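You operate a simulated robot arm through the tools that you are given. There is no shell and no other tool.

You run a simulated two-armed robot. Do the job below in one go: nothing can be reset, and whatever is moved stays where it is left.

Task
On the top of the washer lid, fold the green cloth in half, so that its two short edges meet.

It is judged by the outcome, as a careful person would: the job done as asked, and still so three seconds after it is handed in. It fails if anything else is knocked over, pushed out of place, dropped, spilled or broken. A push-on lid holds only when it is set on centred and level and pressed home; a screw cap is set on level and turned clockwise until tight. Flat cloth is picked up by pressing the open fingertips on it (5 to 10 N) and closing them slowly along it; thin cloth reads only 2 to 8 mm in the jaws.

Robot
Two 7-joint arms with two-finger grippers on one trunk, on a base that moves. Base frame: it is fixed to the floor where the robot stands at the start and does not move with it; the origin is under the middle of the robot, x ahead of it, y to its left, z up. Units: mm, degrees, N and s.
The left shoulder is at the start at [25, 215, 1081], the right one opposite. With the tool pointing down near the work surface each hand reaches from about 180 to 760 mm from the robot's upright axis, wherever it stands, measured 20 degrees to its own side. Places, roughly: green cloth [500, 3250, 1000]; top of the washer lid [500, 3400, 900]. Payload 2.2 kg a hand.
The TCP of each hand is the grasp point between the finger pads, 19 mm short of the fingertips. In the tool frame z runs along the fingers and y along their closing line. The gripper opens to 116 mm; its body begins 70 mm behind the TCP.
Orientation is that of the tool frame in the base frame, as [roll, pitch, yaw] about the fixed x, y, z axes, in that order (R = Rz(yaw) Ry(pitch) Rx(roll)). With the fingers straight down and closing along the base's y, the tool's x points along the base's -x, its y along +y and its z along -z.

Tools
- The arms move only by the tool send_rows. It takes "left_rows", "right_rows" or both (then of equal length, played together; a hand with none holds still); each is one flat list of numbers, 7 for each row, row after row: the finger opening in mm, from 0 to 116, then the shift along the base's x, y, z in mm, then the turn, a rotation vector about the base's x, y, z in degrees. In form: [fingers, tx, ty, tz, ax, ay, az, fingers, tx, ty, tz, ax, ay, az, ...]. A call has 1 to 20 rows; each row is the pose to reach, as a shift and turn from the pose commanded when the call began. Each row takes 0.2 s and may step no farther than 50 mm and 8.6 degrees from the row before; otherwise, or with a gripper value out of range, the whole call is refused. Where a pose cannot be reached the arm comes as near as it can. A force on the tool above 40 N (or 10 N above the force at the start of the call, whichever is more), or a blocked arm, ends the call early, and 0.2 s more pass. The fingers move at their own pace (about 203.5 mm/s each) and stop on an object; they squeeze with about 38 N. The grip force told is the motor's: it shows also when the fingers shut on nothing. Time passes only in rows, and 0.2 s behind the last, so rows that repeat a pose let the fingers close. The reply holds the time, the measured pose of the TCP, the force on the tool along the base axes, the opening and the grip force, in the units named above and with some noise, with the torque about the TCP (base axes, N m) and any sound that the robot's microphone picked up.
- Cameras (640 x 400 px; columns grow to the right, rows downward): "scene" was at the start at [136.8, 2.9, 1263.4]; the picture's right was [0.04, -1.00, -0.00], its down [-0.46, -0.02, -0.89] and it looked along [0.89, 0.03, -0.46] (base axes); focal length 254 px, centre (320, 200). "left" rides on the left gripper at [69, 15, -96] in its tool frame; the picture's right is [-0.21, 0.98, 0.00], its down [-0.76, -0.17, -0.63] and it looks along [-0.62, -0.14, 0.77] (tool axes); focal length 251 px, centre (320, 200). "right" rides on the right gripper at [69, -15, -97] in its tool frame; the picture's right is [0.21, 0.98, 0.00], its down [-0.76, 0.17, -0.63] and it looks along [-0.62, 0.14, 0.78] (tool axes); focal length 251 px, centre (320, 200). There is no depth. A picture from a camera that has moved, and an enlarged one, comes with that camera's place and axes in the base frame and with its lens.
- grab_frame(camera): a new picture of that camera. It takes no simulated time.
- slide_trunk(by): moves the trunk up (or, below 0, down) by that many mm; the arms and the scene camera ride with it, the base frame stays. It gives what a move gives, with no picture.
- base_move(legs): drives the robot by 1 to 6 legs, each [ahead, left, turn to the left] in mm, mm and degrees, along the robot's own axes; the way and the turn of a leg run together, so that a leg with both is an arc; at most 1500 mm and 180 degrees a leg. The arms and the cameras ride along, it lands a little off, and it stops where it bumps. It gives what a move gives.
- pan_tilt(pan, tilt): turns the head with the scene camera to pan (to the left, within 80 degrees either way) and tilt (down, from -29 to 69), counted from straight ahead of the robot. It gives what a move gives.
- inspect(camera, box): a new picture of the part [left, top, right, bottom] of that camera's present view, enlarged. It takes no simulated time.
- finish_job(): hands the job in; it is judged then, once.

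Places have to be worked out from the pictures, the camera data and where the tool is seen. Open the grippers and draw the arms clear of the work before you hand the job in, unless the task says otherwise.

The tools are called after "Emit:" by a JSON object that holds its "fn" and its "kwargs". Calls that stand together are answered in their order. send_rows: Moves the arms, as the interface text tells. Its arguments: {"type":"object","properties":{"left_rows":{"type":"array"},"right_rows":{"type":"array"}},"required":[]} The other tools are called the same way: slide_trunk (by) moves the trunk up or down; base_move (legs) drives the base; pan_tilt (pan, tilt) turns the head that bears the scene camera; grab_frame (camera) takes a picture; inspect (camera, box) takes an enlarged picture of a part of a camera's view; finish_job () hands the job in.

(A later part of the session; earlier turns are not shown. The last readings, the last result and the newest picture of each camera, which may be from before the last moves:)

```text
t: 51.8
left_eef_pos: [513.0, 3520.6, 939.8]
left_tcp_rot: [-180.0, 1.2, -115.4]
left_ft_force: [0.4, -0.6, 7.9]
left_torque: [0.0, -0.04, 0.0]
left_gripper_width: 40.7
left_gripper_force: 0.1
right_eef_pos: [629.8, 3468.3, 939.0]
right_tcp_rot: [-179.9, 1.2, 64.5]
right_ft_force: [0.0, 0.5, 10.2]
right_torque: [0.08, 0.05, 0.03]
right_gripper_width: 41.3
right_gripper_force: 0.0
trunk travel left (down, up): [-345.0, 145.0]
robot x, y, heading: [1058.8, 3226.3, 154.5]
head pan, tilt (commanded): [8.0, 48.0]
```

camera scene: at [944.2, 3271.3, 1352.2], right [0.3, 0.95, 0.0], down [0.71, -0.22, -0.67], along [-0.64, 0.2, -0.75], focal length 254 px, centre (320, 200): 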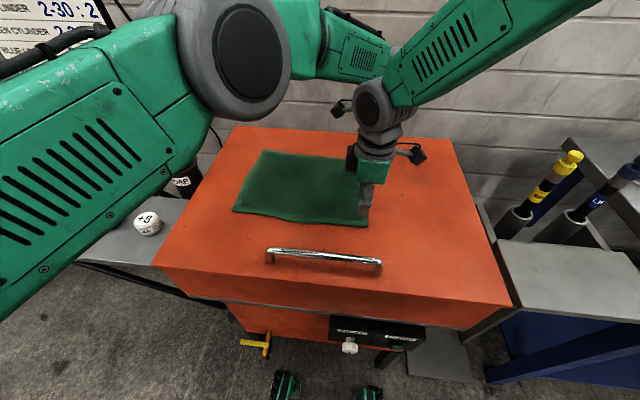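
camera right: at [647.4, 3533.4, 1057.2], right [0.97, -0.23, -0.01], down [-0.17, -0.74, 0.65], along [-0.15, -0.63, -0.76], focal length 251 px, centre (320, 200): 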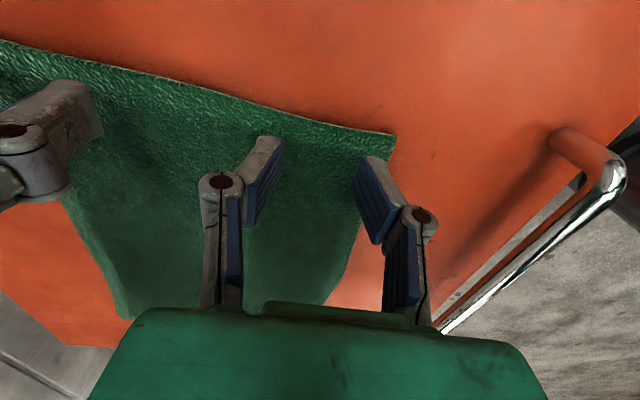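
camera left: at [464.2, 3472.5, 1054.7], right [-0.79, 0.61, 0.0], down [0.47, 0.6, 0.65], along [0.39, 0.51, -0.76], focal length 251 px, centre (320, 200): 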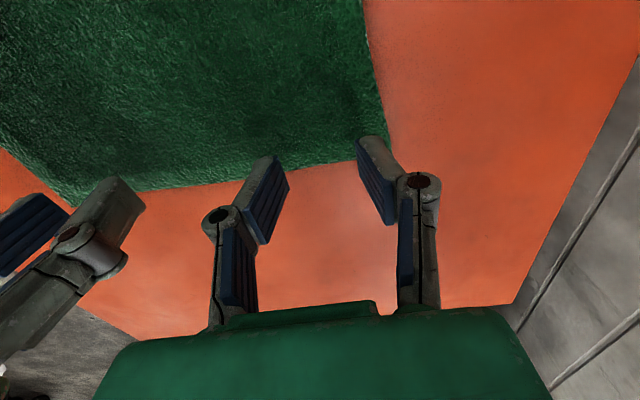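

Forces are now 7.9 N and 10.2 N — right in range. I close both grippers slowly along the edge, first part of the way (40→14 mm), shifting slightly inward.

Emit:
{"fn": "send_rows", "kwargs": {"left_rows": [37, 0.4, -0.2, 0, 0, 0, 0, 34, 0.8, -0.4, 0, 0, 0, 0, 31, 1.2, -0.6, 0, 0, 0, 0, 28, 1.6, -0.8, 0, 0, 0, 0, 25, 2.0, -1.0, 0, 0, 0, 0, 22, 2.4, -1.2, 0, 0, 0, 0, 19, 2.8, -1.4, 0, 0, 0, 0, 16, 3.2, -1.5, 0, 0, 0, 0, 14, 3.6, -1.7, 0, 0, 0, 0], "right_rows": [37, -0.4, 0.2, 0, 0, 0, 0, 34, -0.8, 0.4, 0, 0, 0, 0, 31, -1.2, 0.6, 0, 0, 0, 0, 28, -1.6, 0.8, 0, 0, 0, 0, 25, -2.0, 1.0, 0, 0, 0, 0, 22, -2.4, 1.2, 0, 0, 0, 0, 19, -2.8, 1.4, 0, 0, 0, 0, 16, -3.2, 1.5, 0, 0, 0, 0, 14, -3.6, 1.7, 0, 0, 0, 0]}}

Emit:
{"fn": "inspect", "kwargs": {"camera": "left", "box": [160, 80, 480, 280]}}

Emit:
{"fn": "inspect", "kwargs": {"camera": "right", "box": [160, 60, 480, 260]}}

```text
t: 53.8
left_eef_pos: [515.6, 3517.8, 940.6]
left_tcp_rot: [-179.9, 1.1, -115.4]
left_ft_force: [-1.1, 0.5, 4.0]
left_torque: [-0.02, -0.01, -0.01]
left_gripper_width: 13.7
left_gripper_force: 0.0
right_eef_pos: [623.3, 3471.5, 935.8]
right_tcp_rot: [-179.9, 1.1, 64.6]
right_ft_force: [-0.1, -0.8, 7.4]
right_torque: [-0.02, 0.02, 0.02]
right_gripper_width: 14.4
right_gripper_force: 0.1
trunk travel left (down, up): [-345.0, 145.0]
robot x, y, heading: [1056.2, 3228.5, 154.6]
head pan, tilt (commanded): [8.0, 48.0]
```

```text
2.00 times, centred on (320, 180) of left
camera zoom: at [471.7, 3462.1, 1033.6], right [-0.79, 0.61, 0.0], down [0.47, 0.6, 0.65], along [0.39, 0.51, -0.76], focal length 503 px, centre (320, 240)
```

zoom: 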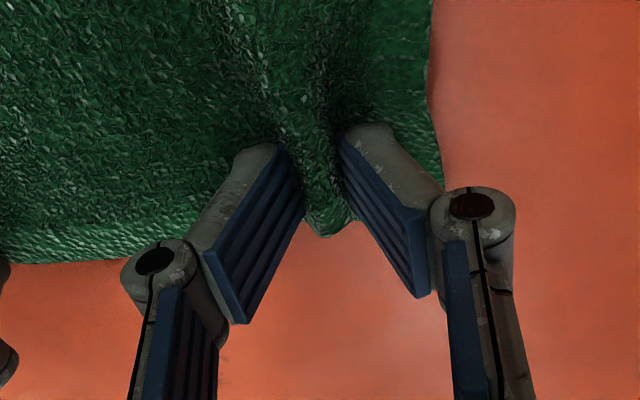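

```text
2.00 times, centred on (320, 160) of right
camera zoom: at [640.3, 3540.5, 1033.4], right [0.97, -0.23, -0.01], down [-0.17, -0.74, 0.65], along [-0.15, -0.63, -0.76], focal length 503 px, centre (320, 280)
```

zoom: 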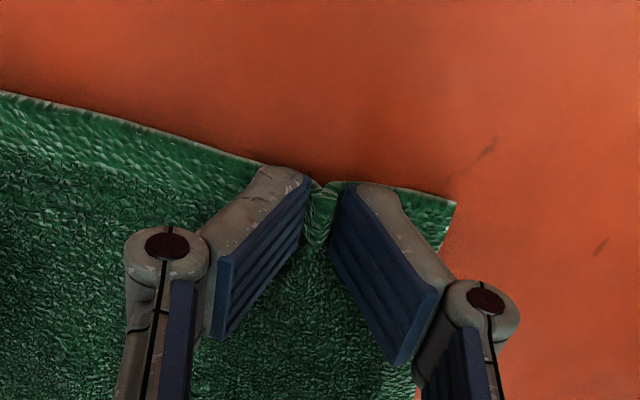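

A ridge of cloth has buckled up between the fingers of both hands. I continue closing to grip.

Emit:
{"fn": "send_rows", "kwargs": {"left_rows": [12, 0, 0, 0, 0, 0, 0, 10, 0, 0, 0, 0, 0, 0, 8, 0, 0, 0, 0, 0, 0, 6, 0, 0, 0, 0, 0, 0, 4, 0, 0, 0, 0, 0, 0, 2, 0, 0, 0, 0, 0, 0, 0, 0, 0, 0, 0, 0, 0, 0, 0, 0, 0, 0, 0, 0], "right_rows": [12, 0, 0, 0, 0, 0, 0, 10, 0, 0, 0, 0, 0, 0, 8, 0, 0, 0, 0, 0, 0, 6, 0, 0, 0, 0, 0, 0, 4, 0, 0, 0, 0, 0, 0, 2, 0, 0, 0, 0, 0, 0, 0, 0, 0, 0, 0, 0, 0, 0, 0, 0, 0, 0, 0, 0]}}

Emit:
{"fn": "inspect", "kwargs": {"camera": "left", "box": [160, 80, 480, 280]}}

Emit:
{"fn": "inspect", "kwargs": {"camera": "right", "box": [160, 60, 480, 260]}}

Emit:
{"fn": "grab_frame", "kwargs": {"camera": "scene"}}

```text
t: 55.6
left_eef_pos: [516.4, 3519.2, 940.1]
left_tcp_rot: [-179.9, 1.1, -115.4]
left_ft_force: [2.8, -2.6, 1.1]
left_torque: [-0.05, -0.06, 0.08]
left_gripper_width: 5.8
left_gripper_force: 33.9
right_eef_pos: [624.8, 3470.6, 939.0]
right_tcp_rot: [-179.9, 1.1, 64.6]
right_ft_force: [-5.0, 3.1, 12.8]
right_torque: [0.01, 0.07, -0.01]
right_gripper_width: 4.6
right_gripper_force: 33.3
trunk travel left (down, up): [-345.0, 145.0]
robot x, y, heading: [1058.2, 3225.1, 154.5]
head pan, tilt (commanded): [8.0, 48.0]
```

```text
2.00 times, centred on (320, 180) of left
camera zoom: at [471.8, 3462.0, 1033.5], right [-0.79, 0.61, 0.0], down [0.47, 0.6, 0.65], along [0.4, 0.51, -0.76], focal length 503 px, centre (320, 240)
```

zoom: 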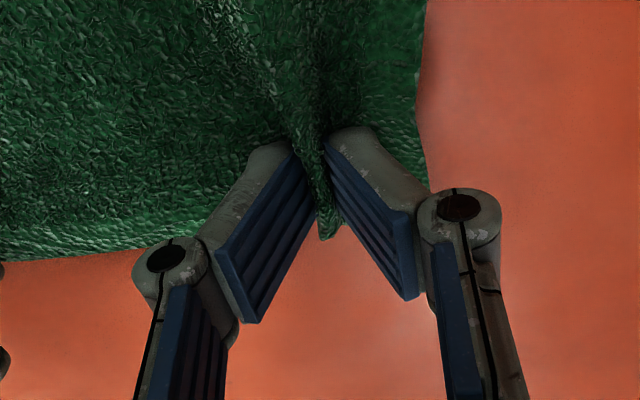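

```text
2.00 times, centred on (320, 160) of right
camera zoom: at [640.3, 3540.5, 1033.5], right [0.97, -0.23, -0.01], down [-0.17, -0.74, 0.65], along [-0.15, -0.63, -0.76], focal length 503 px, centre (320, 280)
```

zoom: 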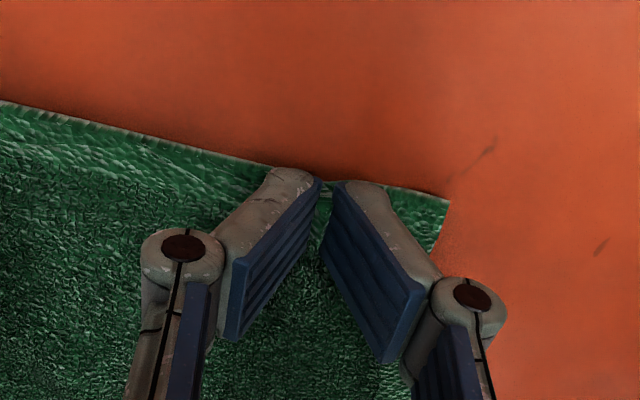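

```text
taken
camera scene: at [945.3, 3270.4, 1352.4], right [0.3, 0.95, 0.0], down [0.71, -0.22, -0.67], along [-0.64, 0.2, -0.75], focal length 254 px, centre (320, 200)
```

scene: 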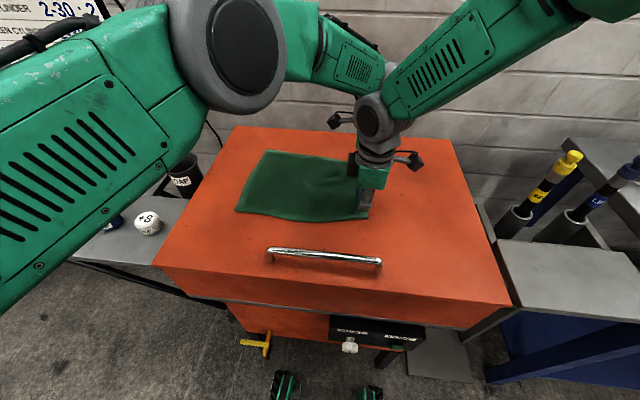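

Both grips hold cloth (5.8 mm and 4.6 mm, ~33 N). I lift both hands together along the start of an arc toward the left edge and check that the cloth comes along.

Emit:
{"fn": "send_rows", "kwargs": {"left_rows": [0, -0.2, -0.4, 8.7, 0, 0, 0, 0, -0.8, -1.7, 17.4, 0, 0, 0, 0, -1.8, -3.9, 25.9, 0, 0, 0, 0, -3.3, -6.9, 34.2, 0, 0, 0, 0, -5.1, -10.7, 42.3, 0, 0, 0, 0, -7.2, -15.4, 50, 0, 0, 0, 0, -9.8, -20.8, 57.4, 0, 0, 0, 0, -12.6, -26.8, 64.3, 0, 0, 0], "right_rows": [0, -0.2, -0.4, 8.7, 0, 0, 0, 0, -0.8, -1.7, 17.4, 0, 0, 0, 0, -1.8, -3.9, 25.9, 0, 0, 0, 0, -3.3, -6.9, 34.2, 0, 0, 0, 0, -5.1, -10.7, 42.3, 0, 0, 0, 0, -7.2, -15.4, 50, 0, 0, 0, 0, -9.8, -20.8, 57.4, 0, 0, 0, 0, -12.6, -26.8, 64.3, 0, 0, 0]}}

Emit:
{"fn": "grab_frame", "kwargs": {"camera": "scene"}}

Emit:
{"fn": "grab_frame", "kwargs": {"camera": "left"}}

Emit:
{"fn": "grab_frame", "kwargs": {"camera": "right"}}

```text
t: 57.4
left_eef_pos: [504.3, 3490.0, 1003.9]
left_tcp_rot: [-180.0, 1.1, -115.6]
left_ft_force: [5.1, -2.7, -0.5]
left_torque: [-0.04, -0.1, 0.01]
left_gripper_width: 5.5
left_gripper_force: 33.7
right_eef_pos: [611.9, 3443.4, 1002.6]
right_tcp_rot: [179.9, 1.2, 64.7]
right_ft_force: [-4.2, 2.5, 0.1]
right_torque: [0.02, 0.07, 0.01]
right_gripper_width: 4.4
right_gripper_force: 33.3
trunk travel left (down, up): [-345.0, 145.0]
robot x, y, heading: [1058.6, 3230.8, 154.6]
head pan, tilt (commanded): [8.0, 48.0]
```

```text
taken
camera scene: at [943.9, 3270.3, 1352.1], right [0.3, 0.95, 0.0], down [0.71, -0.22, -0.67], along [-0.64, 0.2, -0.75], focal length 254 px, centre (320, 200)
```

scene: 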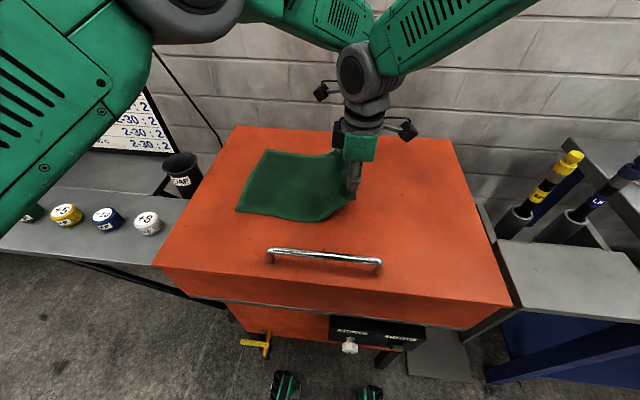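

```text
taken
camera left: at [459.1, 3435.0, 1097.6], right [-0.79, 0.61, 0.0], down [0.47, 0.6, 0.65], along [0.4, 0.51, -0.76], focal length 251 px, centre (320, 200)
```

left: 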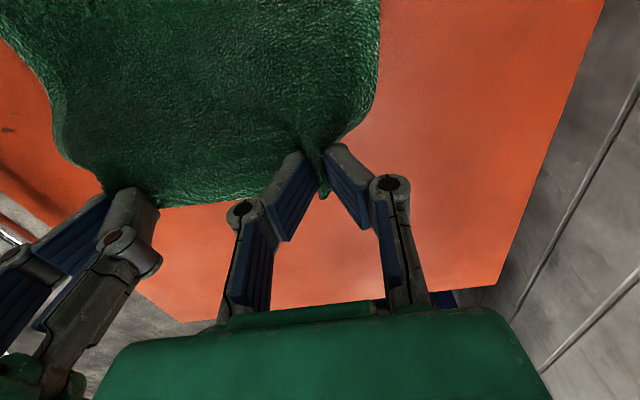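

```text
taken
camera right: at [627.7, 3512.6, 1098.0], right [0.97, -0.23, 0.0], down [-0.17, -0.74, 0.65], along [-0.15, -0.63, -0.76], focal length 251 px, centre (320, 200)
```

right: 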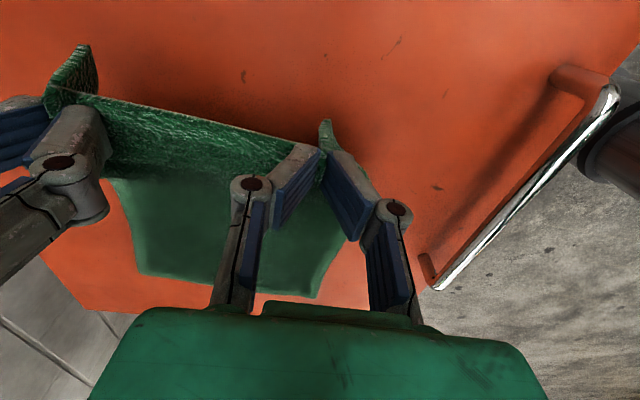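

The whole edge is lifted, taut between the two pinches. I continue the arc to just past the middle.

Emit:
{"fn": "send_rows", "kwargs": {"left_rows": [0, -3.2, -6.8, 6.4, 0, 0, 0, 0, -6.7, -14.2, 12.3, 0, 0, 0, 0, -10.4, -22.1, 17.6, 0, 0, 0, 0, -14.4, -30.5, 22.3, 0, 0, 0, 0, -18.5, -39.4, 26.3, 0, 0, 0, 0, -22.9, -48.7, 29.7, 0, 0, 0, 0, -27.4, -58.2, 32.3, 0, 0, 0, 0, -32.0, -67.9, 34.2, 0, 0, 0, 0, -36.7, -77.8, 35.3, 0, 0, 0, 0, -41.4, -87.9, 35.7, 0, 0, 0, 0, -46.1, -97.9, 35.3, 0, 0, 0, 0, -50.8, -107.8, 34.2, 0, 0, 0], "right_rows": [0, -3.2, -6.8, 6.4, 0, 0, 0, 0, -6.7, -14.2, 12.3, 0, 0, 0, 0, -10.4, -22.1, 17.6, 0, 0, 0, 0, -14.4, -30.5, 22.3, 0, 0, 0, 0, -18.5, -39.4, 26.3, 0, 0, 0, 0, -22.9, -48.7, 29.7, 0, 0, 0, 0, -27.4, -58.2, 32.3, 0, 0, 0, 0, -32.0, -67.9, 34.2, 0, 0, 0, 0, -36.7, -77.8, 35.3, 0, 0, 0, 0, -41.4, -87.9, 35.7, 0, 0, 0, 0, -46.1, -97.9, 35.3, 0, 0, 0, 0, -50.8, -107.8, 34.2, 0, 0, 0]}}

Emit:
{"fn": "grab_frame", "kwargs": {"camera": "scene"}}

Emit:
{"fn": "grab_frame", "kwargs": {"camera": "left"}}

Emit:
{"fn": "grab_frame", "kwargs": {"camera": "right"}}

```text
t: 60.0
left_eef_pos: [450.7, 3383.5, 1037.8]
left_tcp_rot: [-179.8, 1.1, -115.5]
left_ft_force: [-1.0, -1.3, -0.4]
left_torque: [0.02, -0.01, 0.01]
left_gripper_width: 5.7
left_gripper_force: 34.0
right_eef_pos: [552.8, 3351.0, 1047.1]
right_tcp_rot: [179.8, 2.9, 62.5]
right_ft_force: [-0.5, -0.2, 0.4]
right_torque: [0.01, 0.03, 0.0]
right_gripper_width: 4.0
right_gripper_force: 32.9
trunk travel left (down, up): [-345.0, 145.0]
robot x, y, heading: [1055.8, 3226.8, 154.7]
head pan, tilt (commanded): [8.0, 48.0]
```

```text
taken
camera scene: at [942.3, 3268.4, 1352.0], right [0.3, 0.95, 0.0], down [0.71, -0.22, -0.67], along [-0.63, 0.2, -0.75], focal length 254 px, centre (320, 200)
```

scene: 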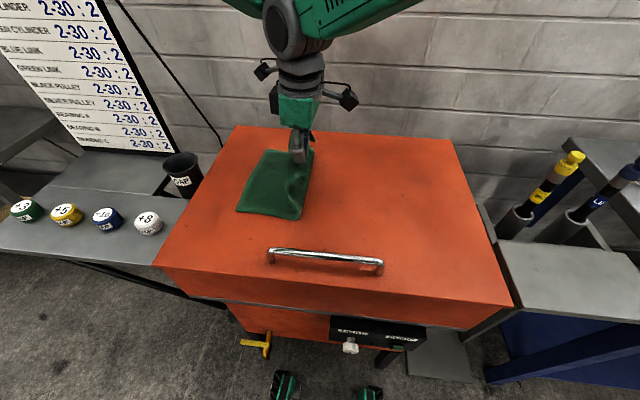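

```text
taken
camera left: at [406.3, 3325.5, 1131.5], right [-0.79, 0.61, 0.0], down [0.47, 0.6, 0.65], along [0.4, 0.51, -0.76], focal length 251 px, centre (320, 200)
```

left: 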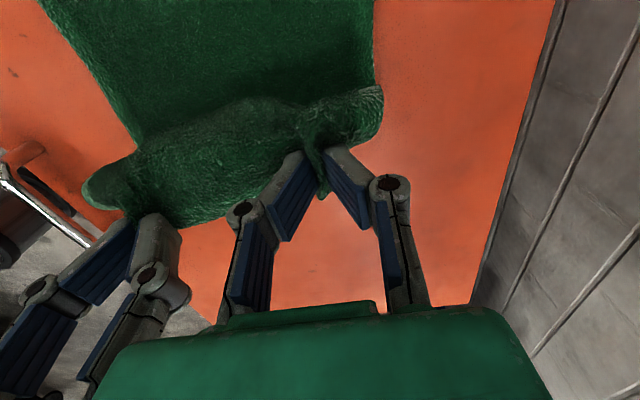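

```text
taken
camera right: at [572.1, 3422.0, 1141.4], right [0.97, -0.26, -0.01], down [-0.19, -0.72, 0.67], along [-0.18, -0.64, -0.74], focal length 251 px, centre (320, 200)
```

right: 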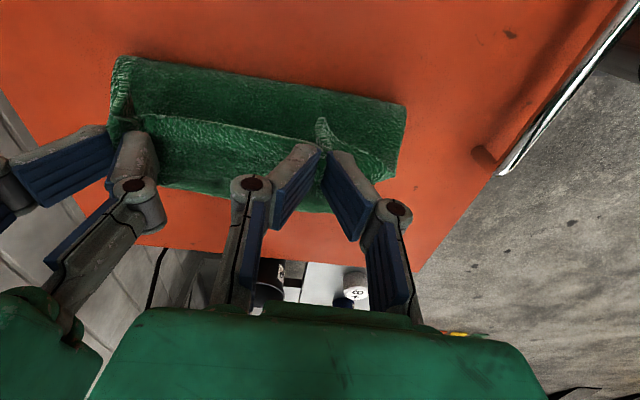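

The left hand tracks well, but the right arm lags its target by ~15 mm (reach/joint limit as it crosses over). Since my left axis is parallel to the fold direction, I'll use the base: drive 60 mm left, which carries both hands toward the left edge together.

Emit:
{"fn": "base_move", "kwargs": {"legs": [[0, 60, 0]]}}

Emit:
{"fn": "grab_frame", "kwargs": {"camera": "right"}}

Emit:
{"fn": "grab_frame", "kwargs": {"camera": "scene"}}

```text
t: 61.0
left_eef_pos: [440.1, 3353.2, 1041.4]
left_tcp_rot: [179.9, 0.0, -115.6]
left_ft_force: [1.8, 1.2, -0.7]
left_torque: [-0.11, 0.03, 0.02]
left_gripper_width: 5.7
left_gripper_force: 34.0
right_eef_pos: [546.1, 3307.4, 1041.7]
right_tcp_rot: [179.7, 2.7, 64.0]
right_ft_force: [-0.3, 0.7, 1.4]
right_torque: [-0.03, 0.13, -0.06]
right_gripper_width: 4.0
right_gripper_force: 32.9
trunk travel left (down, up): [-345.0, 145.0]
robot x, y, heading: [1033.4, 3180.9, 154.5]
head pan, tilt (commanded): [8.0, 48.0]
```

```text
taken
camera right: at [563.1, 3379.1, 1134.9], right [0.97, -0.23, -0.01], down [-0.17, -0.72, 0.67], along [-0.16, -0.65, -0.74], focal length 251 px, centre (320, 200)
```

right: 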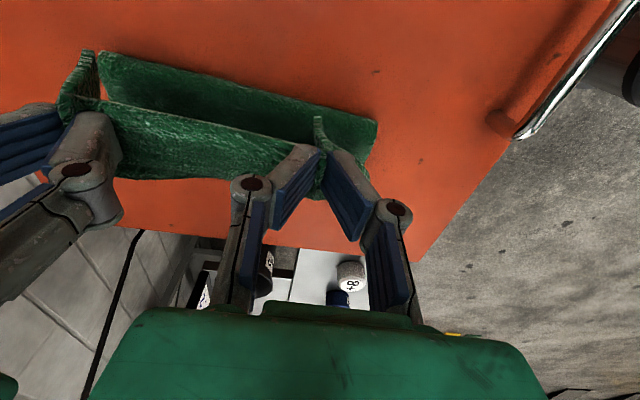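

```text
taken
camera scene: at [923.7, 3224.9, 1352.3], right [0.3, 0.95, 0.0], down [0.71, -0.22, -0.67], along [-0.64, 0.2, -0.74], focal length 254 px, centre (320, 200)
```

scene: 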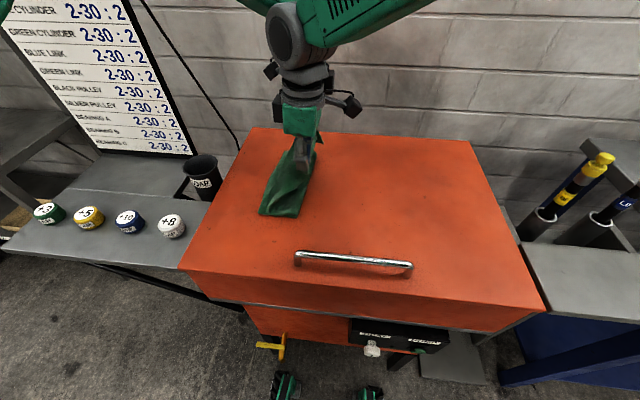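

Cloth position needs a closer look; I zoom in on the right-hand and scene views.

Emit:
{"fn": "inspect", "kwargs": {"camera": "right", "box": [40, 20, 440, 270]}}

Emit:
{"fn": "inspect", "kwargs": {"camera": "scene", "box": [210, 90, 370, 240]}}

Emit:
{"fn": "grab_frame", "kwargs": {"camera": "left"}}

```text
1.60 times, centred on (240, 145) of right
camera zoom: at [563.1, 3379.1, 1134.9], right [0.97, -0.23, -0.01], down [-0.17, -0.72, 0.67], along [-0.16, -0.65, -0.74], focal length 402 px, centre (448, 288)
```

zoom: 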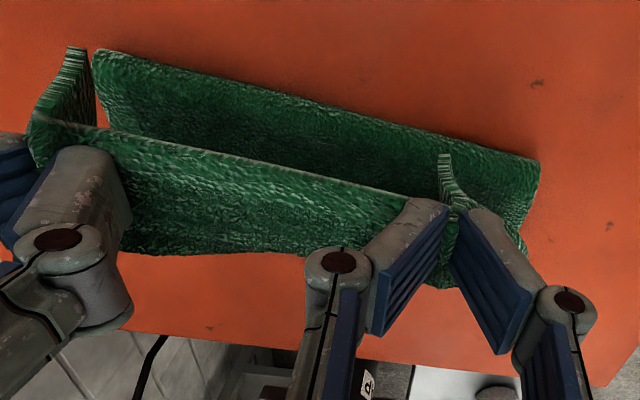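

```text
2.67 times, centred on (290, 165) of scene
camera zoom: at [923.7, 3224.9, 1352.3], right [0.3, 0.95, 0.0], down [0.71, -0.22, -0.67], along [-0.64, 0.2, -0.74], focal length 677 px, centre (400, 293)
```

zoom: 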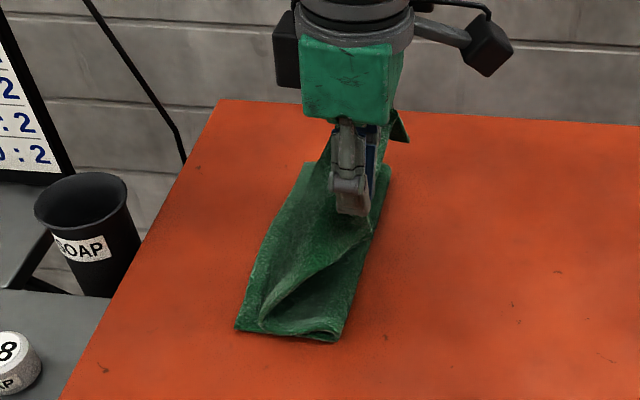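

```text
taken
camera left: at [396.4, 3298.0, 1136.6], right [-0.79, 0.62, 0.0], down [0.48, 0.61, 0.63], along [0.39, 0.5, -0.77], focal length 251 px, centre (320, 200)
```

left: 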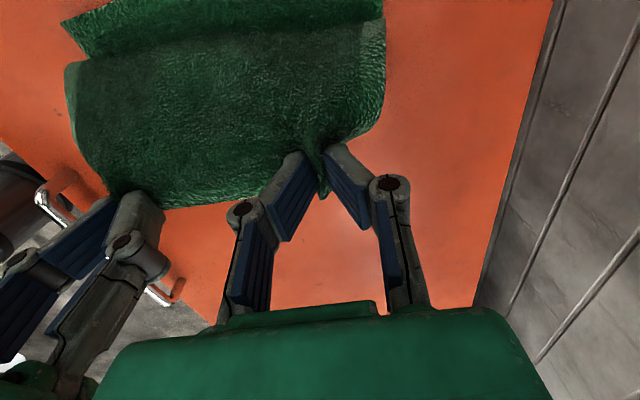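

The bottom-left corner is unmoved (≈(557,3202)), but the slack sheet flopped so the fold line now sits at about u=-60 instead of the middle. I need to back up and redo it tauter; first I check whether the arms are interfering by tilting the head up.

Emit:
{"fn": "pan_tilt", "kwargs": {"pan": 8, "tilt": 15}}

Emit:
{"fn": "grab_frame", "kwargs": {"camera": "scene"}}

```text
t: 62.0
left_eef_pos: [455.8, 3377.9, 1044.2]
left_tcp_rot: [179.8, -1.2, -115.9]
left_ft_force: [1.7, 1.2, 0.3]
left_torque: [-0.17, 0.09, 0.01]
left_gripper_width: 5.5
left_gripper_force: 34.2
right_eef_pos: [560.0, 3331.1, 1043.8]
right_tcp_rot: [180.0, 3.7, 63.9]
right_ft_force: [-0.4, 1.1, 0.7]
right_torque: [-0.13, -0.05, -0.02]
right_gripper_width: 4.2
right_gripper_force: 33.1
trunk travel left (down, up): [-345.0, 145.0]
robot x, y, heading: [1038.2, 3182.1, 154.4]
head pan, tilt (commanded): [8.0, 15.0]
```

```text
taken
camera scene: at [919.9, 3254.2, 1403.1], right [0.3, 0.95, -0.02], down [0.24, -0.09, -0.97], along [-0.92, 0.28, -0.26], focal length 254 px, centre (320, 200)
```

scene: 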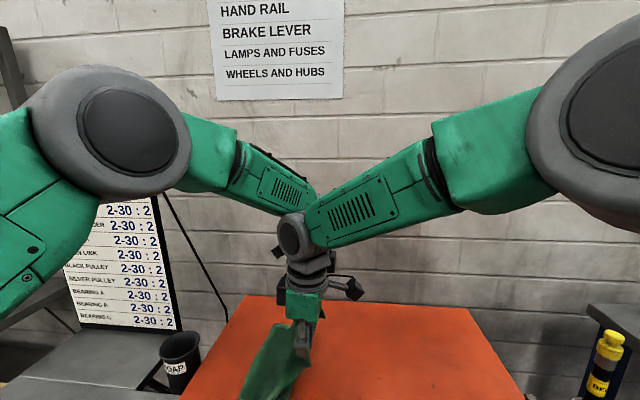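

The readings show the whole robot leaning slightly to the right (tool tilt and camera roll changed ~2°), as if a wheel is against something. I look down at the base right away.

Emit:
{"fn": "pan_tilt", "kwargs": {"pan": 8, "tilt": 60}}

Emit:
{"fn": "grab_frame", "kwargs": {"camera": "scene"}}

```text
t: 63.1
left_eef_pos: [441.0, 3350.5, 1042.8]
left_tcp_rot: [179.8, 0.1, -115.7]
left_ft_force: [0.1, -0.8, 0.0]
left_torque: [0.0, -0.03, 0.02]
left_gripper_width: 5.5
left_gripper_force: 34.4
right_eef_pos: [542.2, 3313.0, 1051.8]
right_tcp_rot: [-179.9, 4.0, 62.9]
right_ft_force: [-0.3, 0.3, -0.5]
right_torque: [-0.07, 0.01, 0.04]
right_gripper_width: 4.1
right_gripper_force: 32.7
trunk travel left (down, up): [-345.0, 145.0]
robot x, y, heading: [1039.2, 3182.3, 154.7]
head pan, tilt (commanded): [8.0, 60.0]
```

```text
taken
camera scene: at [938.2, 3232.7, 1336.9], right [0.3, 0.95, -0.01], down [0.83, -0.27, -0.5], along [-0.48, 0.14, -0.87], focal length 254 px, centre (320, 200)
```

scene: 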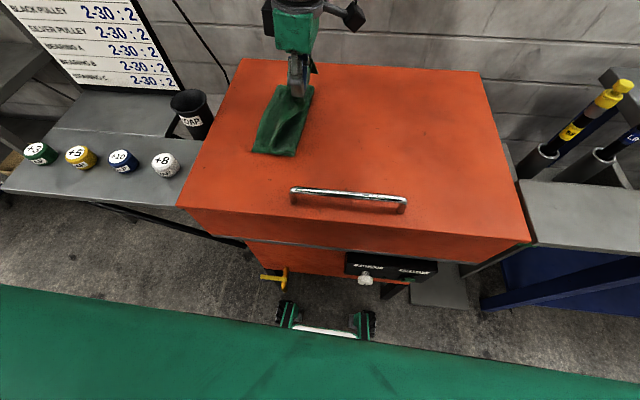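

It was just the tall body rocking after the base move; it is settling (hands swung back), and the wheels are clear of the washer. I'll now bring both hands back to the right and up slowly so the sheet pulls out taut and the fold line returns to the middle.

Emit:
{"fn": "send_rows", "kwargs": {"left_rows": [0, 0, 0, 5, 0, 0, 0, 0, 0, 0, 15, 0, 0, 0, 0, 4, 9, 22, 0, 0, 0, 0, 9, 18, 27, 0, 0, 0, 0, 14, 29, 27, 0, 0, 0, 0, 19, 40, 27, 0, 0, 0, 0, 24, 51, 27, 0, 0, 0, 0, 29, 62, 27, 0, 0, 0, 0, 35, 73, 27, 0, 0, 0, 0, 40, 84, 27, 0, 0, 0, 0, 45, 95, 27, 0, 0, 0, 0, 50, 106, 27, 0, 0, 0, 0, 50, 106, 27, 0, 0, 0, 0, 50, 106, 27, 0, 0, 0], "right_rows": [0, 0, 0, 5, 0, 0, 0, 0, 0, 0, 15, 0, 0, 0, 0, 4, 9, 22, 0, 0, 0, 0, 9, 18, 27, 0, 0, 0, 0, 14, 29, 27, 0, 0, 0, 0, 19, 40, 27, 0, 0, 0, 0, 24, 51, 27, 0, 0, 0, 0, 29, 62, 27, 0, 0, 0, 0, 35, 73, 27, 0, 0, 0, 0, 40, 84, 27, 0, 0, 0, 0, 45, 95, 27, 0, 0, 0, 0, 50, 106, 27, 0, 0, 0, 0, 50, 106, 27, 0, 0, 0, 0, 50, 106, 27, 0, 0, 0]}}

Emit:
{"fn": "grab_frame", "kwargs": {"camera": "scene"}}

Emit:
{"fn": "grab_frame", "kwargs": {"camera": "right"}}

Emit:
{"fn": "grab_frame", "kwargs": {"camera": "left"}}

```text
t: 66.1
left_eef_pos: [483.0, 3440.7, 1070.0]
left_tcp_rot: [179.8, 0.9, -115.4]
left_ft_force: [1.9, -2.0, 0.0]
left_torque: [0.07, -0.11, 0.05]
left_gripper_width: 5.9
left_gripper_force: 33.8
right_eef_pos: [590.5, 3395.1, 1068.3]
right_tcp_rot: [-180.0, 1.9, 64.1]
right_ft_force: [-2.0, 0.7, -0.1]
right_torque: [0.08, -0.01, -0.04]
right_gripper_width: 4.5
right_gripper_force: 32.4
trunk travel left (down, up): [-345.0, 145.0]
robot x, y, heading: [1032.7, 3175.9, 154.4]
head pan, tilt (commanded): [8.0, 60.0]
```

```text
taken
camera scene: at [920.8, 3195.0, 1336.4], right [0.3, 0.96, 0.02], down [0.83, -0.25, -0.49], along [-0.47, 0.16, -0.87], focal length 254 px, centre (320, 200)
```

scene: 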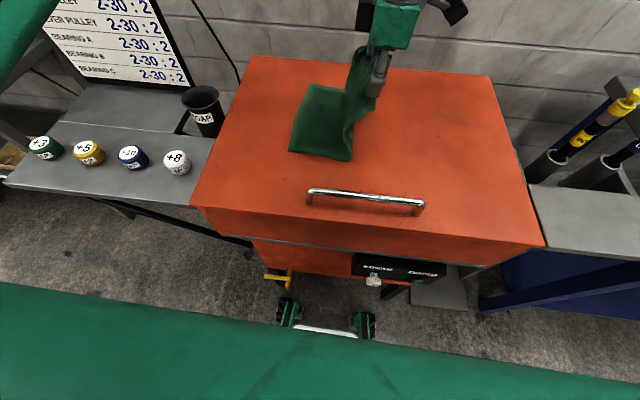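

```text
taken
camera right: at [606.9, 3466.4, 1164.5], right [0.97, -0.23, -0.01], down [-0.17, -0.73, 0.66], along [-0.16, -0.64, -0.75], focal length 251 px, centre (320, 200)
```

right: 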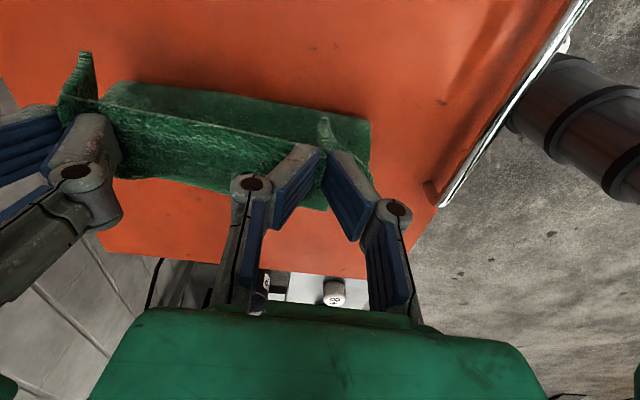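

```text
taken
camera left: at [439.8, 3384.5, 1164.6], right [-0.79, 0.61, 0.01], down [0.47, 0.6, 0.64], along [0.39, 0.51, -0.77], focal length 251 px, centre (320, 200)
```

left: 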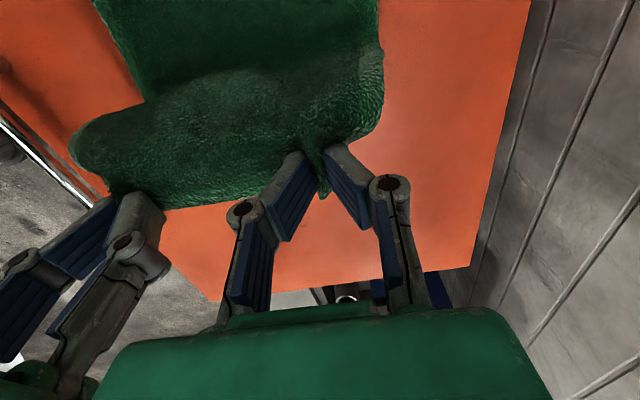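

The sheet is pulled back up, but the body is still rocking (camera roll flips sign). I hold still for 3 s to see if it settles.

Emit:
{"fn": "send_rows", "kwargs": {"left_rows": [0, 0, 0, 0, 0, 0, 0, 0, 0, 0, 0, 0, 0, 0, 0, 0, 0, 0, 0, 0, 0, 0, 0, 0, 0, 0, 0, 0, 0, 0, 0, 0, 0, 0, 0, 0, 0, 0, 0, 0, 0, 0, 0, 0, 0, 0, 0, 0, 0, 0, 0, 0, 0, 0, 0, 0, 0, 0, 0, 0, 0, 0, 0, 0, 0, 0, 0, 0, 0, 0]}}

Emit:
{"fn": "grab_frame", "kwargs": {"camera": "scene"}}

```text
t: 68.3
left_eef_pos: [495.6, 3466.1, 1069.9]
left_tcp_rot: [179.8, -0.3, -115.7]
left_ft_force: [2.8, -0.1, 0.0]
left_torque: [-0.05, -0.03, 0.01]
left_gripper_width: 5.6
left_gripper_force: 34.2
right_eef_pos: [602.2, 3421.4, 1067.9]
right_tcp_rot: [179.9, 3.0, 63.9]
right_ft_force: [-1.3, 0.5, -0.1]
right_torque: [0.01, 0.06, -0.03]
right_gripper_width: 4.1
right_gripper_force: 32.6
trunk travel left (down, up): [-345.0, 145.0]
robot x, y, heading: [1040.3, 3181.3, 154.8]
head pan, tilt (commanded): [8.0, 60.0]
```

```text
taken
camera scene: at [942.0, 3240.0, 1336.8], right [0.3, 0.95, -0.02], down [0.82, -0.27, -0.5], along [-0.48, 0.14, -0.87], focal length 254 px, centre (320, 200)
```

scene: 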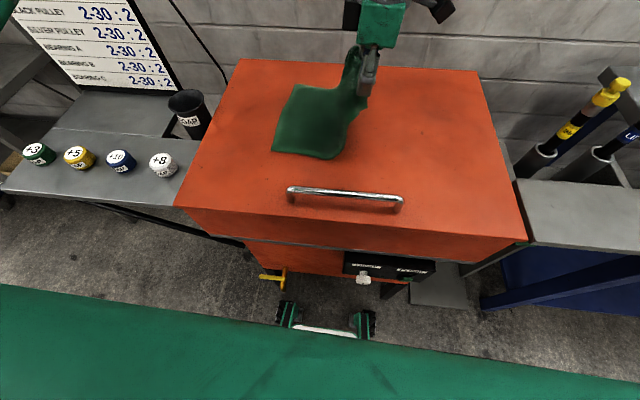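

The rocking persists (~±20 mm at head height). I sample it with short holds to understand period and damping.

Emit:
{"fn": "send_rows", "kwargs": {"left_rows": [0, 0, 0, 0, 0, 0, 0]}}

Emit:
{"fn": "send_rows", "kwargs": {"left_rows": [0, 0, 0, 0, 0, 0, 0]}}

Emit:
{"fn": "send_rows", "kwargs": {"left_rows": [0, 0, 0, 0, 0, 0, 0]}}

Emit:
{"fn": "send_rows", "kwargs": {"left_rows": [0, 0, 0, 0, 0, 0, 0]}}

Emit:
{"fn": "send_rows", "kwargs": {"left_rows": [0, 0, 0, 0, 0, 0, 0]}}

Emit:
{"fn": "send_rows", "kwargs": {"left_rows": [0, 0, 0, 0, 0, 0, 0]}}

```text
t: 68.7
left_eef_pos: [481.9, 3439.0, 1069.0]
left_tcp_rot: [179.7, 0.9, -115.3]
left_ft_force: [0.8, -1.9, 1.3]
left_torque: [0.09, -0.11, 0.04]
left_gripper_width: 5.3
left_gripper_force: 34.0
right_eef_pos: [587.8, 3393.3, 1070.7]
right_tcp_rot: [-180.0, 1.8, 64.2]
right_ft_force: [-2.2, 0.2, -0.6]
right_torque: [0.1, 0.04, 0.0]
right_gripper_width: 4.1
right_gripper_force: 32.7
trunk travel left (down, up): [-345.0, 145.0]
robot x, y, heading: [1035.0, 3175.8, 154.7]
head pan, tilt (commanded): [8.0, 60.0]
```

```text
t: 69.1
left_eef_pos: [499.6, 3473.8, 1069.0]
left_tcp_rot: [179.7, -0.7, -115.8]
left_ft_force: [2.3, 0.9, -1.0]
left_torque: [-0.13, 0.06, 0.05]
left_gripper_width: 5.6
left_gripper_force: 34.1
right_eef_pos: [604.4, 3429.3, 1068.8]
right_tcp_rot: [179.9, 3.4, 64.0]
right_ft_force: [-1.0, 2.9, 0.0]
right_torque: [-0.11, 0.08, 0.01]
right_gripper_width: 4.7
right_gripper_force: 33.0
trunk travel left (down, up): [-345.0, 145.0]
robot x, y, heading: [1037.6, 3182.0, 154.5]
head pan, tilt (commanded): [8.0, 60.0]
```

```text
t: 69.5
left_eef_pos: [480.6, 3436.2, 1070.3]
left_tcp_rot: [179.8, 1.2, -115.4]
left_ft_force: [1.9, -2.1, -0.2]
left_torque: [0.02, -0.07, 0.04]
left_gripper_width: 5.8
left_gripper_force: 34.4
right_eef_pos: [588.3, 3389.1, 1069.9]
right_tcp_rot: [180.0, 1.6, 64.1]
right_ft_force: [-2.3, -0.8, 0.5]
right_torque: [0.11, -0.03, -0.02]
right_gripper_width: 4.1
right_gripper_force: 33.1
trunk travel left (down, up): [-345.0, 145.0]
robot x, y, heading: [1034.9, 3176.5, 154.9]
head pan, tilt (commanded): [8.0, 60.0]
```

```text
t: 69.9
left_eef_pos: [499.1, 3475.6, 1069.4]
left_tcp_rot: [179.8, -0.7, -115.9]
left_ft_force: [1.4, 0.5, -0.8]
left_torque: [-0.04, -0.04, 0.06]
left_gripper_width: 5.5
left_gripper_force: 33.8
right_eef_pos: [605.7, 3429.0, 1069.7]
right_tcp_rot: [179.9, 3.5, 63.9]
right_ft_force: [-0.9, 0.6, -0.8]
right_torque: [-0.01, 0.06, 0.0]
right_gripper_width: 4.3
right_gripper_force: 32.7
trunk travel left (down, up): [-345.0, 145.0]
robot x, y, heading: [1036.7, 3184.4, 154.7]
head pan, tilt (commanded): [8.0, 60.0]
```

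```text
t: 70.3
left_eef_pos: [480.6, 3436.0, 1070.1]
left_tcp_rot: [179.8, 0.9, -115.5]
left_ft_force: [2.1, -2.3, 1.5]
left_torque: [0.06, -0.14, 0.05]
left_gripper_width: 5.5
left_gripper_force: 34.2
right_eef_pos: [588.7, 3389.7, 1070.1]
right_tcp_rot: [-180.0, 1.7, 64.2]
right_ft_force: [-3.2, -0.2, -0.8]
right_torque: [0.11, 0.07, -0.02]
right_gripper_width: 4.1
right_gripper_force: 32.7
trunk travel left (down, up): [-345.0, 145.0]
robot x, y, heading: [1033.2, 3175.7, 154.9]
head pan, tilt (commanded): [8.0, 60.0]
```

```text
t: 70.7
left_eef_pos: [498.3, 3470.2, 1069.5]
left_tcp_rot: [179.9, -0.6, -115.7]
left_ft_force: [1.0, 0.3, -0.6]
left_torque: [-0.1, 0.05, 0.02]
left_gripper_width: 5.5
left_gripper_force: 33.9
right_eef_pos: [604.0, 3425.6, 1070.4]
right_tcp_rot: [179.9, 3.2, 64.0]
right_ft_force: [-0.7, 1.2, 0.1]
right_torque: [-0.07, -0.01, 0.0]
right_gripper_width: 4.3
right_gripper_force: 33.3
trunk travel left (down, up): [-345.0, 145.0]
robot x, y, heading: [1035.7, 3179.1, 154.7]
head pan, tilt (commanded): [8.0, 60.0]
```

The body rocks steadily with ~0.8 s period and a mean lean of about 1° to the right, and the base landed 9 mm short: it seems to be touching something. I zoom in on the wheels and washer legs.

Emit:
{"fn": "inspect", "kwargs": {"camera": "scene", "box": [220, 230, 460, 360]}}

Emit:
{"fn": "inspect", "kwargs": {"camera": "scene", "box": [0, 150, 280, 330]}}

```text
2.67 times, centred on (340, 295) of scene
camera zoom: at [938.2, 3231.6, 1336.9], right [0.3, 0.95, -0.01], down [0.83, -0.26, -0.5], along [-0.48, 0.14, -0.87], focal length 677 px, centre (267, -53)
```

zoom: 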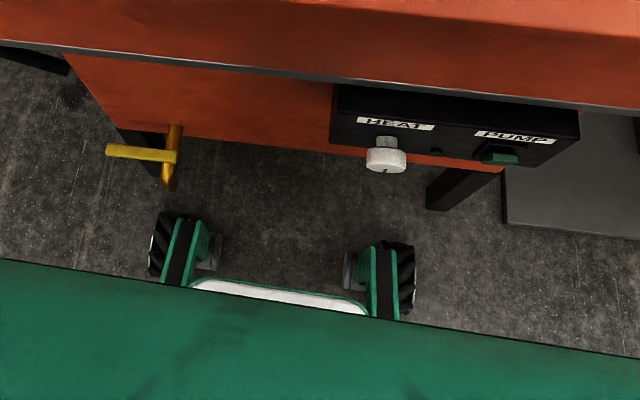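

```text
2.22 times, centred on (140, 240) of scene
camera zoom: at [938.2, 3231.6, 1336.9], right [0.3, 0.95, -0.01], down [0.83, -0.26, -0.5], along [-0.48, 0.14, -0.87], focal length 564 px, centre (720, 111)
```

zoom: 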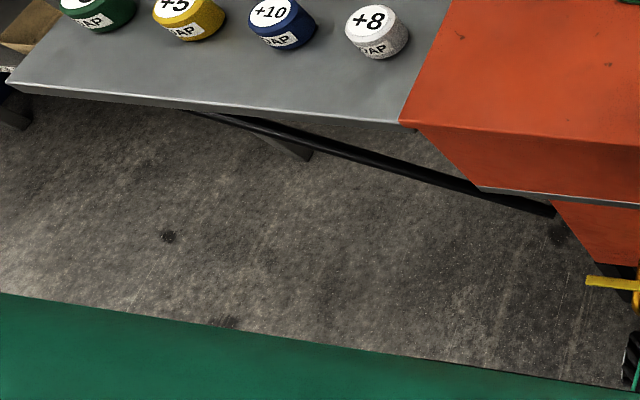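

The wheels are clear of legs and valve, so it's the narrow mecanum base rocking. Plan: lower the edge back to the right (fairly taut), then turn the base left ~10° instead of shifting — that puts the left edge within the right arm's reach — and redo the fold along a tighter arc.

Emit:
{"fn": "send_rows", "kwargs": {"left_rows": [0, 4, 8, -6, 0, 0, 0, 0, 8, 16, -13, 0, 0, 0, 0, 11, 24, -21, 0, 0, 0, 0, 15, 31, -29, 0, 0, 0, 0, 18, 38, -38, 0, 0, 0, 0, 21, 44, -47, 0, 0, 0, 0, 24, 50, -56, 0, 0, 0, 0, 26, 54, -65, 0, 0, 0, 0, 26, 54, -65, 0, 0, 0], "right_rows": [0, 4, 8, -6, 0, 0, 0, 0, 8, 16, -13, 0, 0, 0, 0, 11, 24, -21, 0, 0, 0, 0, 15, 31, -29, 0, 0, 0, 0, 18, 38, -38, 0, 0, 0, 0, 21, 44, -47, 0, 0, 0, 0, 24, 50, -56, 0, 0, 0, 0, 26, 54, -65, 0, 0, 0, 0, 26, 54, -65, 0, 0, 0]}}

Emit:
{"fn": "base_move", "kwargs": {"legs": [[0, 0, 2]]}}

Emit:
{"fn": "grab_frame", "kwargs": {"camera": "scene"}}

Emit:
{"fn": "grab_frame", "kwargs": {"camera": "left"}}

```text
t: 72.7
left_eef_pos: [519.1, 3516.4, 1004.2]
left_tcp_rot: [179.9, 0.1, -115.7]
left_ft_force: [3.1, -1.4, 0.4]
left_torque: [-0.04, -0.02, 0.05]
left_gripper_width: 5.6
left_gripper_force: 34.1
right_eef_pos: [625.4, 3467.9, 1003.3]
right_tcp_rot: [-180.0, 2.8, 64.0]
right_ft_force: [-3.1, 1.5, 0.0]
right_torque: [0.04, 0.08, -0.04]
right_gripper_width: 4.4
right_gripper_force: 33.7
trunk travel left (down, up): [-345.0, 145.0]
robot x, y, heading: [1034.5, 3180.9, 154.6]
head pan, tilt (commanded): [8.0, 60.0]
```

```text
t: 73.5
left_eef_pos: [509.9, 3504.3, 1002.7]
left_tcp_rot: [179.8, -0.3, -113.8]
left_ft_force: [3.3, 0.2, -1.1]
left_torque: [-0.1, 0.01, -0.01]
left_gripper_width: 5.6
left_gripper_force: 33.7
right_eef_pos: [618.1, 3460.4, 1002.0]
right_tcp_rot: [179.9, 3.1, 65.9]
right_ft_force: [-1.8, 1.6, -0.2]
right_torque: [-0.05, 0.11, -0.06]
right_gripper_width: 4.3
right_gripper_force: 33.2
trunk travel left (down, up): [-345.0, 145.0]
robot x, y, heading: [1036.5, 3183.1, 156.5]
head pan, tilt (commanded): [8.0, 60.0]
```

```text
taken
camera scene: at [938.0, 3231.9, 1336.9], right [0.27, 0.96, -0.01], down [0.83, -0.24, -0.5], along [-0.48, 0.12, -0.87], focal length 254 px, centre (320, 200)
```

scene: 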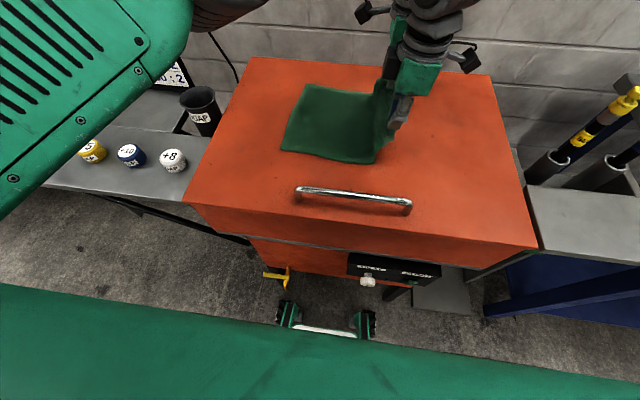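

```text
taken
camera left: at [469.5, 3448.4, 1099.4], right [-0.81, 0.59, 0.0], down [0.46, 0.63, 0.63], along [0.37, 0.51, -0.78], focal length 251 px, centre (320, 200)
```

left: 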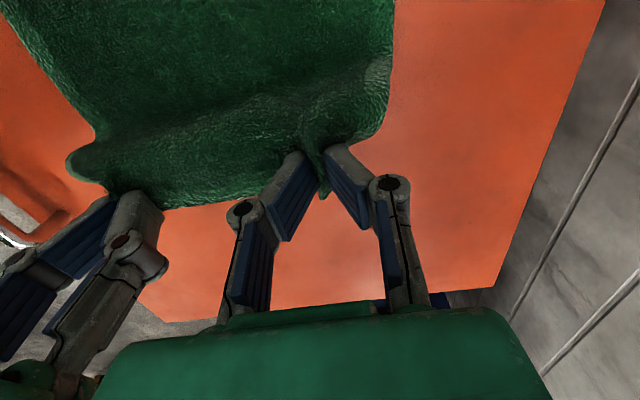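

The cloth is laid back out mostly flat, in its original place. Checking whether the rocking stopped.

Emit:
{"fn": "send_rows", "kwargs": {"left_rows": [0, 0, 0, 0, 0, 0, 0]}}

Emit:
{"fn": "send_rows", "kwargs": {"left_rows": [0, 0, 0, 0, 0, 0, 0]}}

Emit:
{"fn": "send_rows", "kwargs": {"left_rows": [0, 0, 0, 0, 0, 0, 0]}}

Emit:
{"fn": "grab_frame", "kwargs": {"camera": "right"}}

```text
t: 73.9
left_eef_pos: [506.5, 3482.9, 1008.3]
left_tcp_rot: [179.5, 0.8, -113.7]
left_ft_force: [2.4, -1.7, 1.4]
left_torque: [-0.01, -0.04, 0.01]
left_gripper_width: 5.5
left_gripper_force: 33.9
right_eef_pos: [613.2, 3439.7, 1006.4]
right_tcp_rot: [-179.8, 1.9, 65.9]
right_ft_force: [-1.7, 0.2, 0.1]
right_torque: [0.02, 0.06, 0.0]
right_gripper_width: 4.4
right_gripper_force: 33.2
trunk travel left (down, up): [-345.0, 145.0]
robot x, y, heading: [1035.9, 3175.9, 156.5]
head pan, tilt (commanded): [8.0, 60.0]
```

```text
t: 74.3
left_eef_pos: [513.7, 3504.0, 1005.8]
left_tcp_rot: [179.6, -0.1, -113.8]
left_ft_force: [2.9, -0.2, -0.3]
left_torque: [-0.08, -0.02, 0.0]
left_gripper_width: 5.5
left_gripper_force: 33.9
right_eef_pos: [622.6, 3459.4, 1004.3]
right_tcp_rot: [-179.9, 2.9, 65.8]
right_ft_force: [-1.4, 2.6, 0.3]
right_torque: [-0.05, 0.09, -0.07]
right_gripper_width: 4.3
right_gripper_force: 33.1
trunk travel left (down, up): [-345.0, 145.0]
robot x, y, heading: [1037.3, 3185.5, 156.7]
head pan, tilt (commanded): [8.0, 60.0]
```

```text
t: 74.7
left_eef_pos: [503.5, 3484.1, 1008.1]
left_tcp_rot: [179.6, 0.7, -113.7]
left_ft_force: [2.9, -2.3, -0.2]
left_torque: [0.02, -0.14, 0.0]
left_gripper_width: 5.5
left_gripper_force: 34.1
right_eef_pos: [613.8, 3440.9, 1005.6]
right_tcp_rot: [-179.9, 2.0, 65.9]
right_ft_force: [-3.6, 1.2, 0.2]
right_torque: [0.07, 0.05, 0.0]
right_gripper_width: 4.5
right_gripper_force: 33.3
trunk travel left (down, up): [-345.0, 145.0]
robot x, y, heading: [1037.2, 3180.3, 156.4]
head pan, tilt (commanded): [8.0, 60.0]
```

```text
taken
camera right: at [628.6, 3511.7, 1100.8], right [0.98, -0.2, -0.01], down [-0.15, -0.74, 0.66], along [-0.14, -0.64, -0.75], focal length 251 px, centre (320, 200)
```

right: 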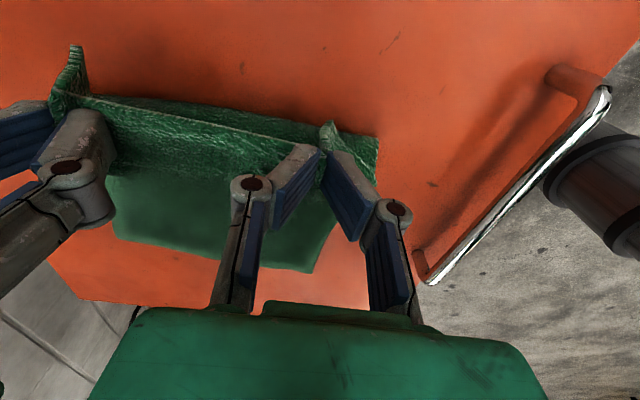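

Rocking has halved (±10 mm at the hands). I continue the turn to about +10° in two small legs and then wait to settle.

Emit:
{"fn": "base_move", "kwargs": {"legs": [[0, 0, 3]]}}

Emit:
{"fn": "send_rows", "kwargs": {"left_rows": [0, 0, 0, 0, 0, 0, 0, 0, 0, 0, 0, 0, 0, 0, 0, 0, 0, 0, 0, 0, 0, 0, 0, 0, 0, 0, 0, 0]}}

Emit:
{"fn": "send_rows", "kwargs": {"left_rows": [0, 0, 0, 0, 0, 0, 0]}}

Emit:
{"fn": "send_rows", "kwargs": {"left_rows": [0, 0, 0, 0, 0, 0, 0]}}

Emit:
{"fn": "send_rows", "kwargs": {"left_rows": [0, 0, 0, 0, 0, 0, 0]}}

```text
t: 75.5
left_eef_pos: [491.5, 3458.7, 1008.4]
left_tcp_rot: [179.5, 0.6, -110.7]
left_ft_force: [3.3, -1.6, -0.3]
left_torque: [0.02, -0.13, -0.03]
left_gripper_width: 5.5
left_gripper_force: 33.8
right_eef_pos: [601.3, 3420.5, 1006.1]
right_tcp_rot: [-179.8, 2.3, 68.8]
right_ft_force: [-3.3, 1.1, -0.6]
right_torque: [0.02, 0.08, -0.06]
right_gripper_width: 4.1
right_gripper_force: 32.6
trunk travel left (down, up): [-345.0, 145.0]
robot x, y, heading: [1034.9, 3181.6, 159.6]
head pan, tilt (commanded): [8.0, 60.0]
```

```text
t: 76.5
left_eef_pos: [494.7, 3459.7, 1009.9]
left_tcp_rot: [179.4, 0.5, -110.7]
left_ft_force: [3.5, -1.7, -0.8]
left_torque: [-0.03, -0.11, -0.03]
left_gripper_width: 5.4
left_gripper_force: 33.4
right_eef_pos: [605.6, 3420.8, 1007.8]
right_tcp_rot: [-179.7, 2.3, 68.9]
right_ft_force: [-4.2, 1.8, -0.2]
right_torque: [0.03, 0.1, -0.06]
right_gripper_width: 4.5
right_gripper_force: 33.3
trunk travel left (down, up): [-345.0, 145.0]
robot x, y, heading: [1033.5, 3180.4, 159.9]
head pan, tilt (commanded): [8.0, 60.0]
```

```text
t: 76.9
left_eef_pos: [495.5, 3465.7, 1008.6]
left_tcp_rot: [179.4, 0.3, -110.7]
left_ft_force: [4.1, -1.5, -0.7]
left_torque: [-0.01, -0.04, -0.06]
left_gripper_width: 5.4
left_gripper_force: 34.3
right_eef_pos: [606.5, 3425.6, 1007.2]
right_tcp_rot: [-179.6, 2.5, 69.0]
right_ft_force: [-4.4, 1.1, 0.9]
right_torque: [0.02, 0.11, -0.02]
right_gripper_width: 4.6
right_gripper_force: 33.3
trunk travel left (down, up): [-345.0, 145.0]
robot x, y, heading: [1033.3, 3179.6, 159.5]
head pan, tilt (commanded): [8.0, 60.0]
```

```text
t: 77.3
left_eef_pos: [496.2, 3460.5, 1009.0]
left_tcp_rot: [179.5, 0.4, -110.6]
left_ft_force: [4.3, -1.6, -0.7]
left_torque: [-0.03, -0.09, -0.03]
left_gripper_width: 5.4
left_gripper_force: 34.1
right_eef_pos: [605.7, 3423.2, 1007.2]
right_tcp_rot: [-179.6, 2.4, 68.9]
right_ft_force: [-4.0, 1.6, -0.5]
right_torque: [0.03, 0.1, -0.08]
right_gripper_width: 4.3
right_gripper_force: 32.9
trunk travel left (down, up): [-345.0, 145.0]
robot x, y, heading: [1033.9, 3179.8, 159.5]
head pan, tilt (commanded): [8.0, 60.0]
```

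```text
t: 77.7
left_eef_pos: [494.6, 3462.1, 1009.2]
left_tcp_rot: [179.4, 0.3, -110.6]
left_ft_force: [3.4, -1.9, -0.3]
left_torque: [-0.03, -0.11, -0.06]
left_gripper_width: 5.6
left_gripper_force: 33.9
right_eef_pos: [606.0, 3423.0, 1007.0]
right_tcp_rot: [-179.6, 2.4, 68.9]
right_ft_force: [-5.2, 0.4, 0.0]
right_torque: [0.01, 0.07, -0.05]
right_gripper_width: 4.3
right_gripper_force: 32.9
trunk travel left (down, up): [-345.0, 145.0]
robot x, y, heading: [1036.5, 3183.3, 159.8]
head pan, tilt (commanded): [8.0, 60.0]
```

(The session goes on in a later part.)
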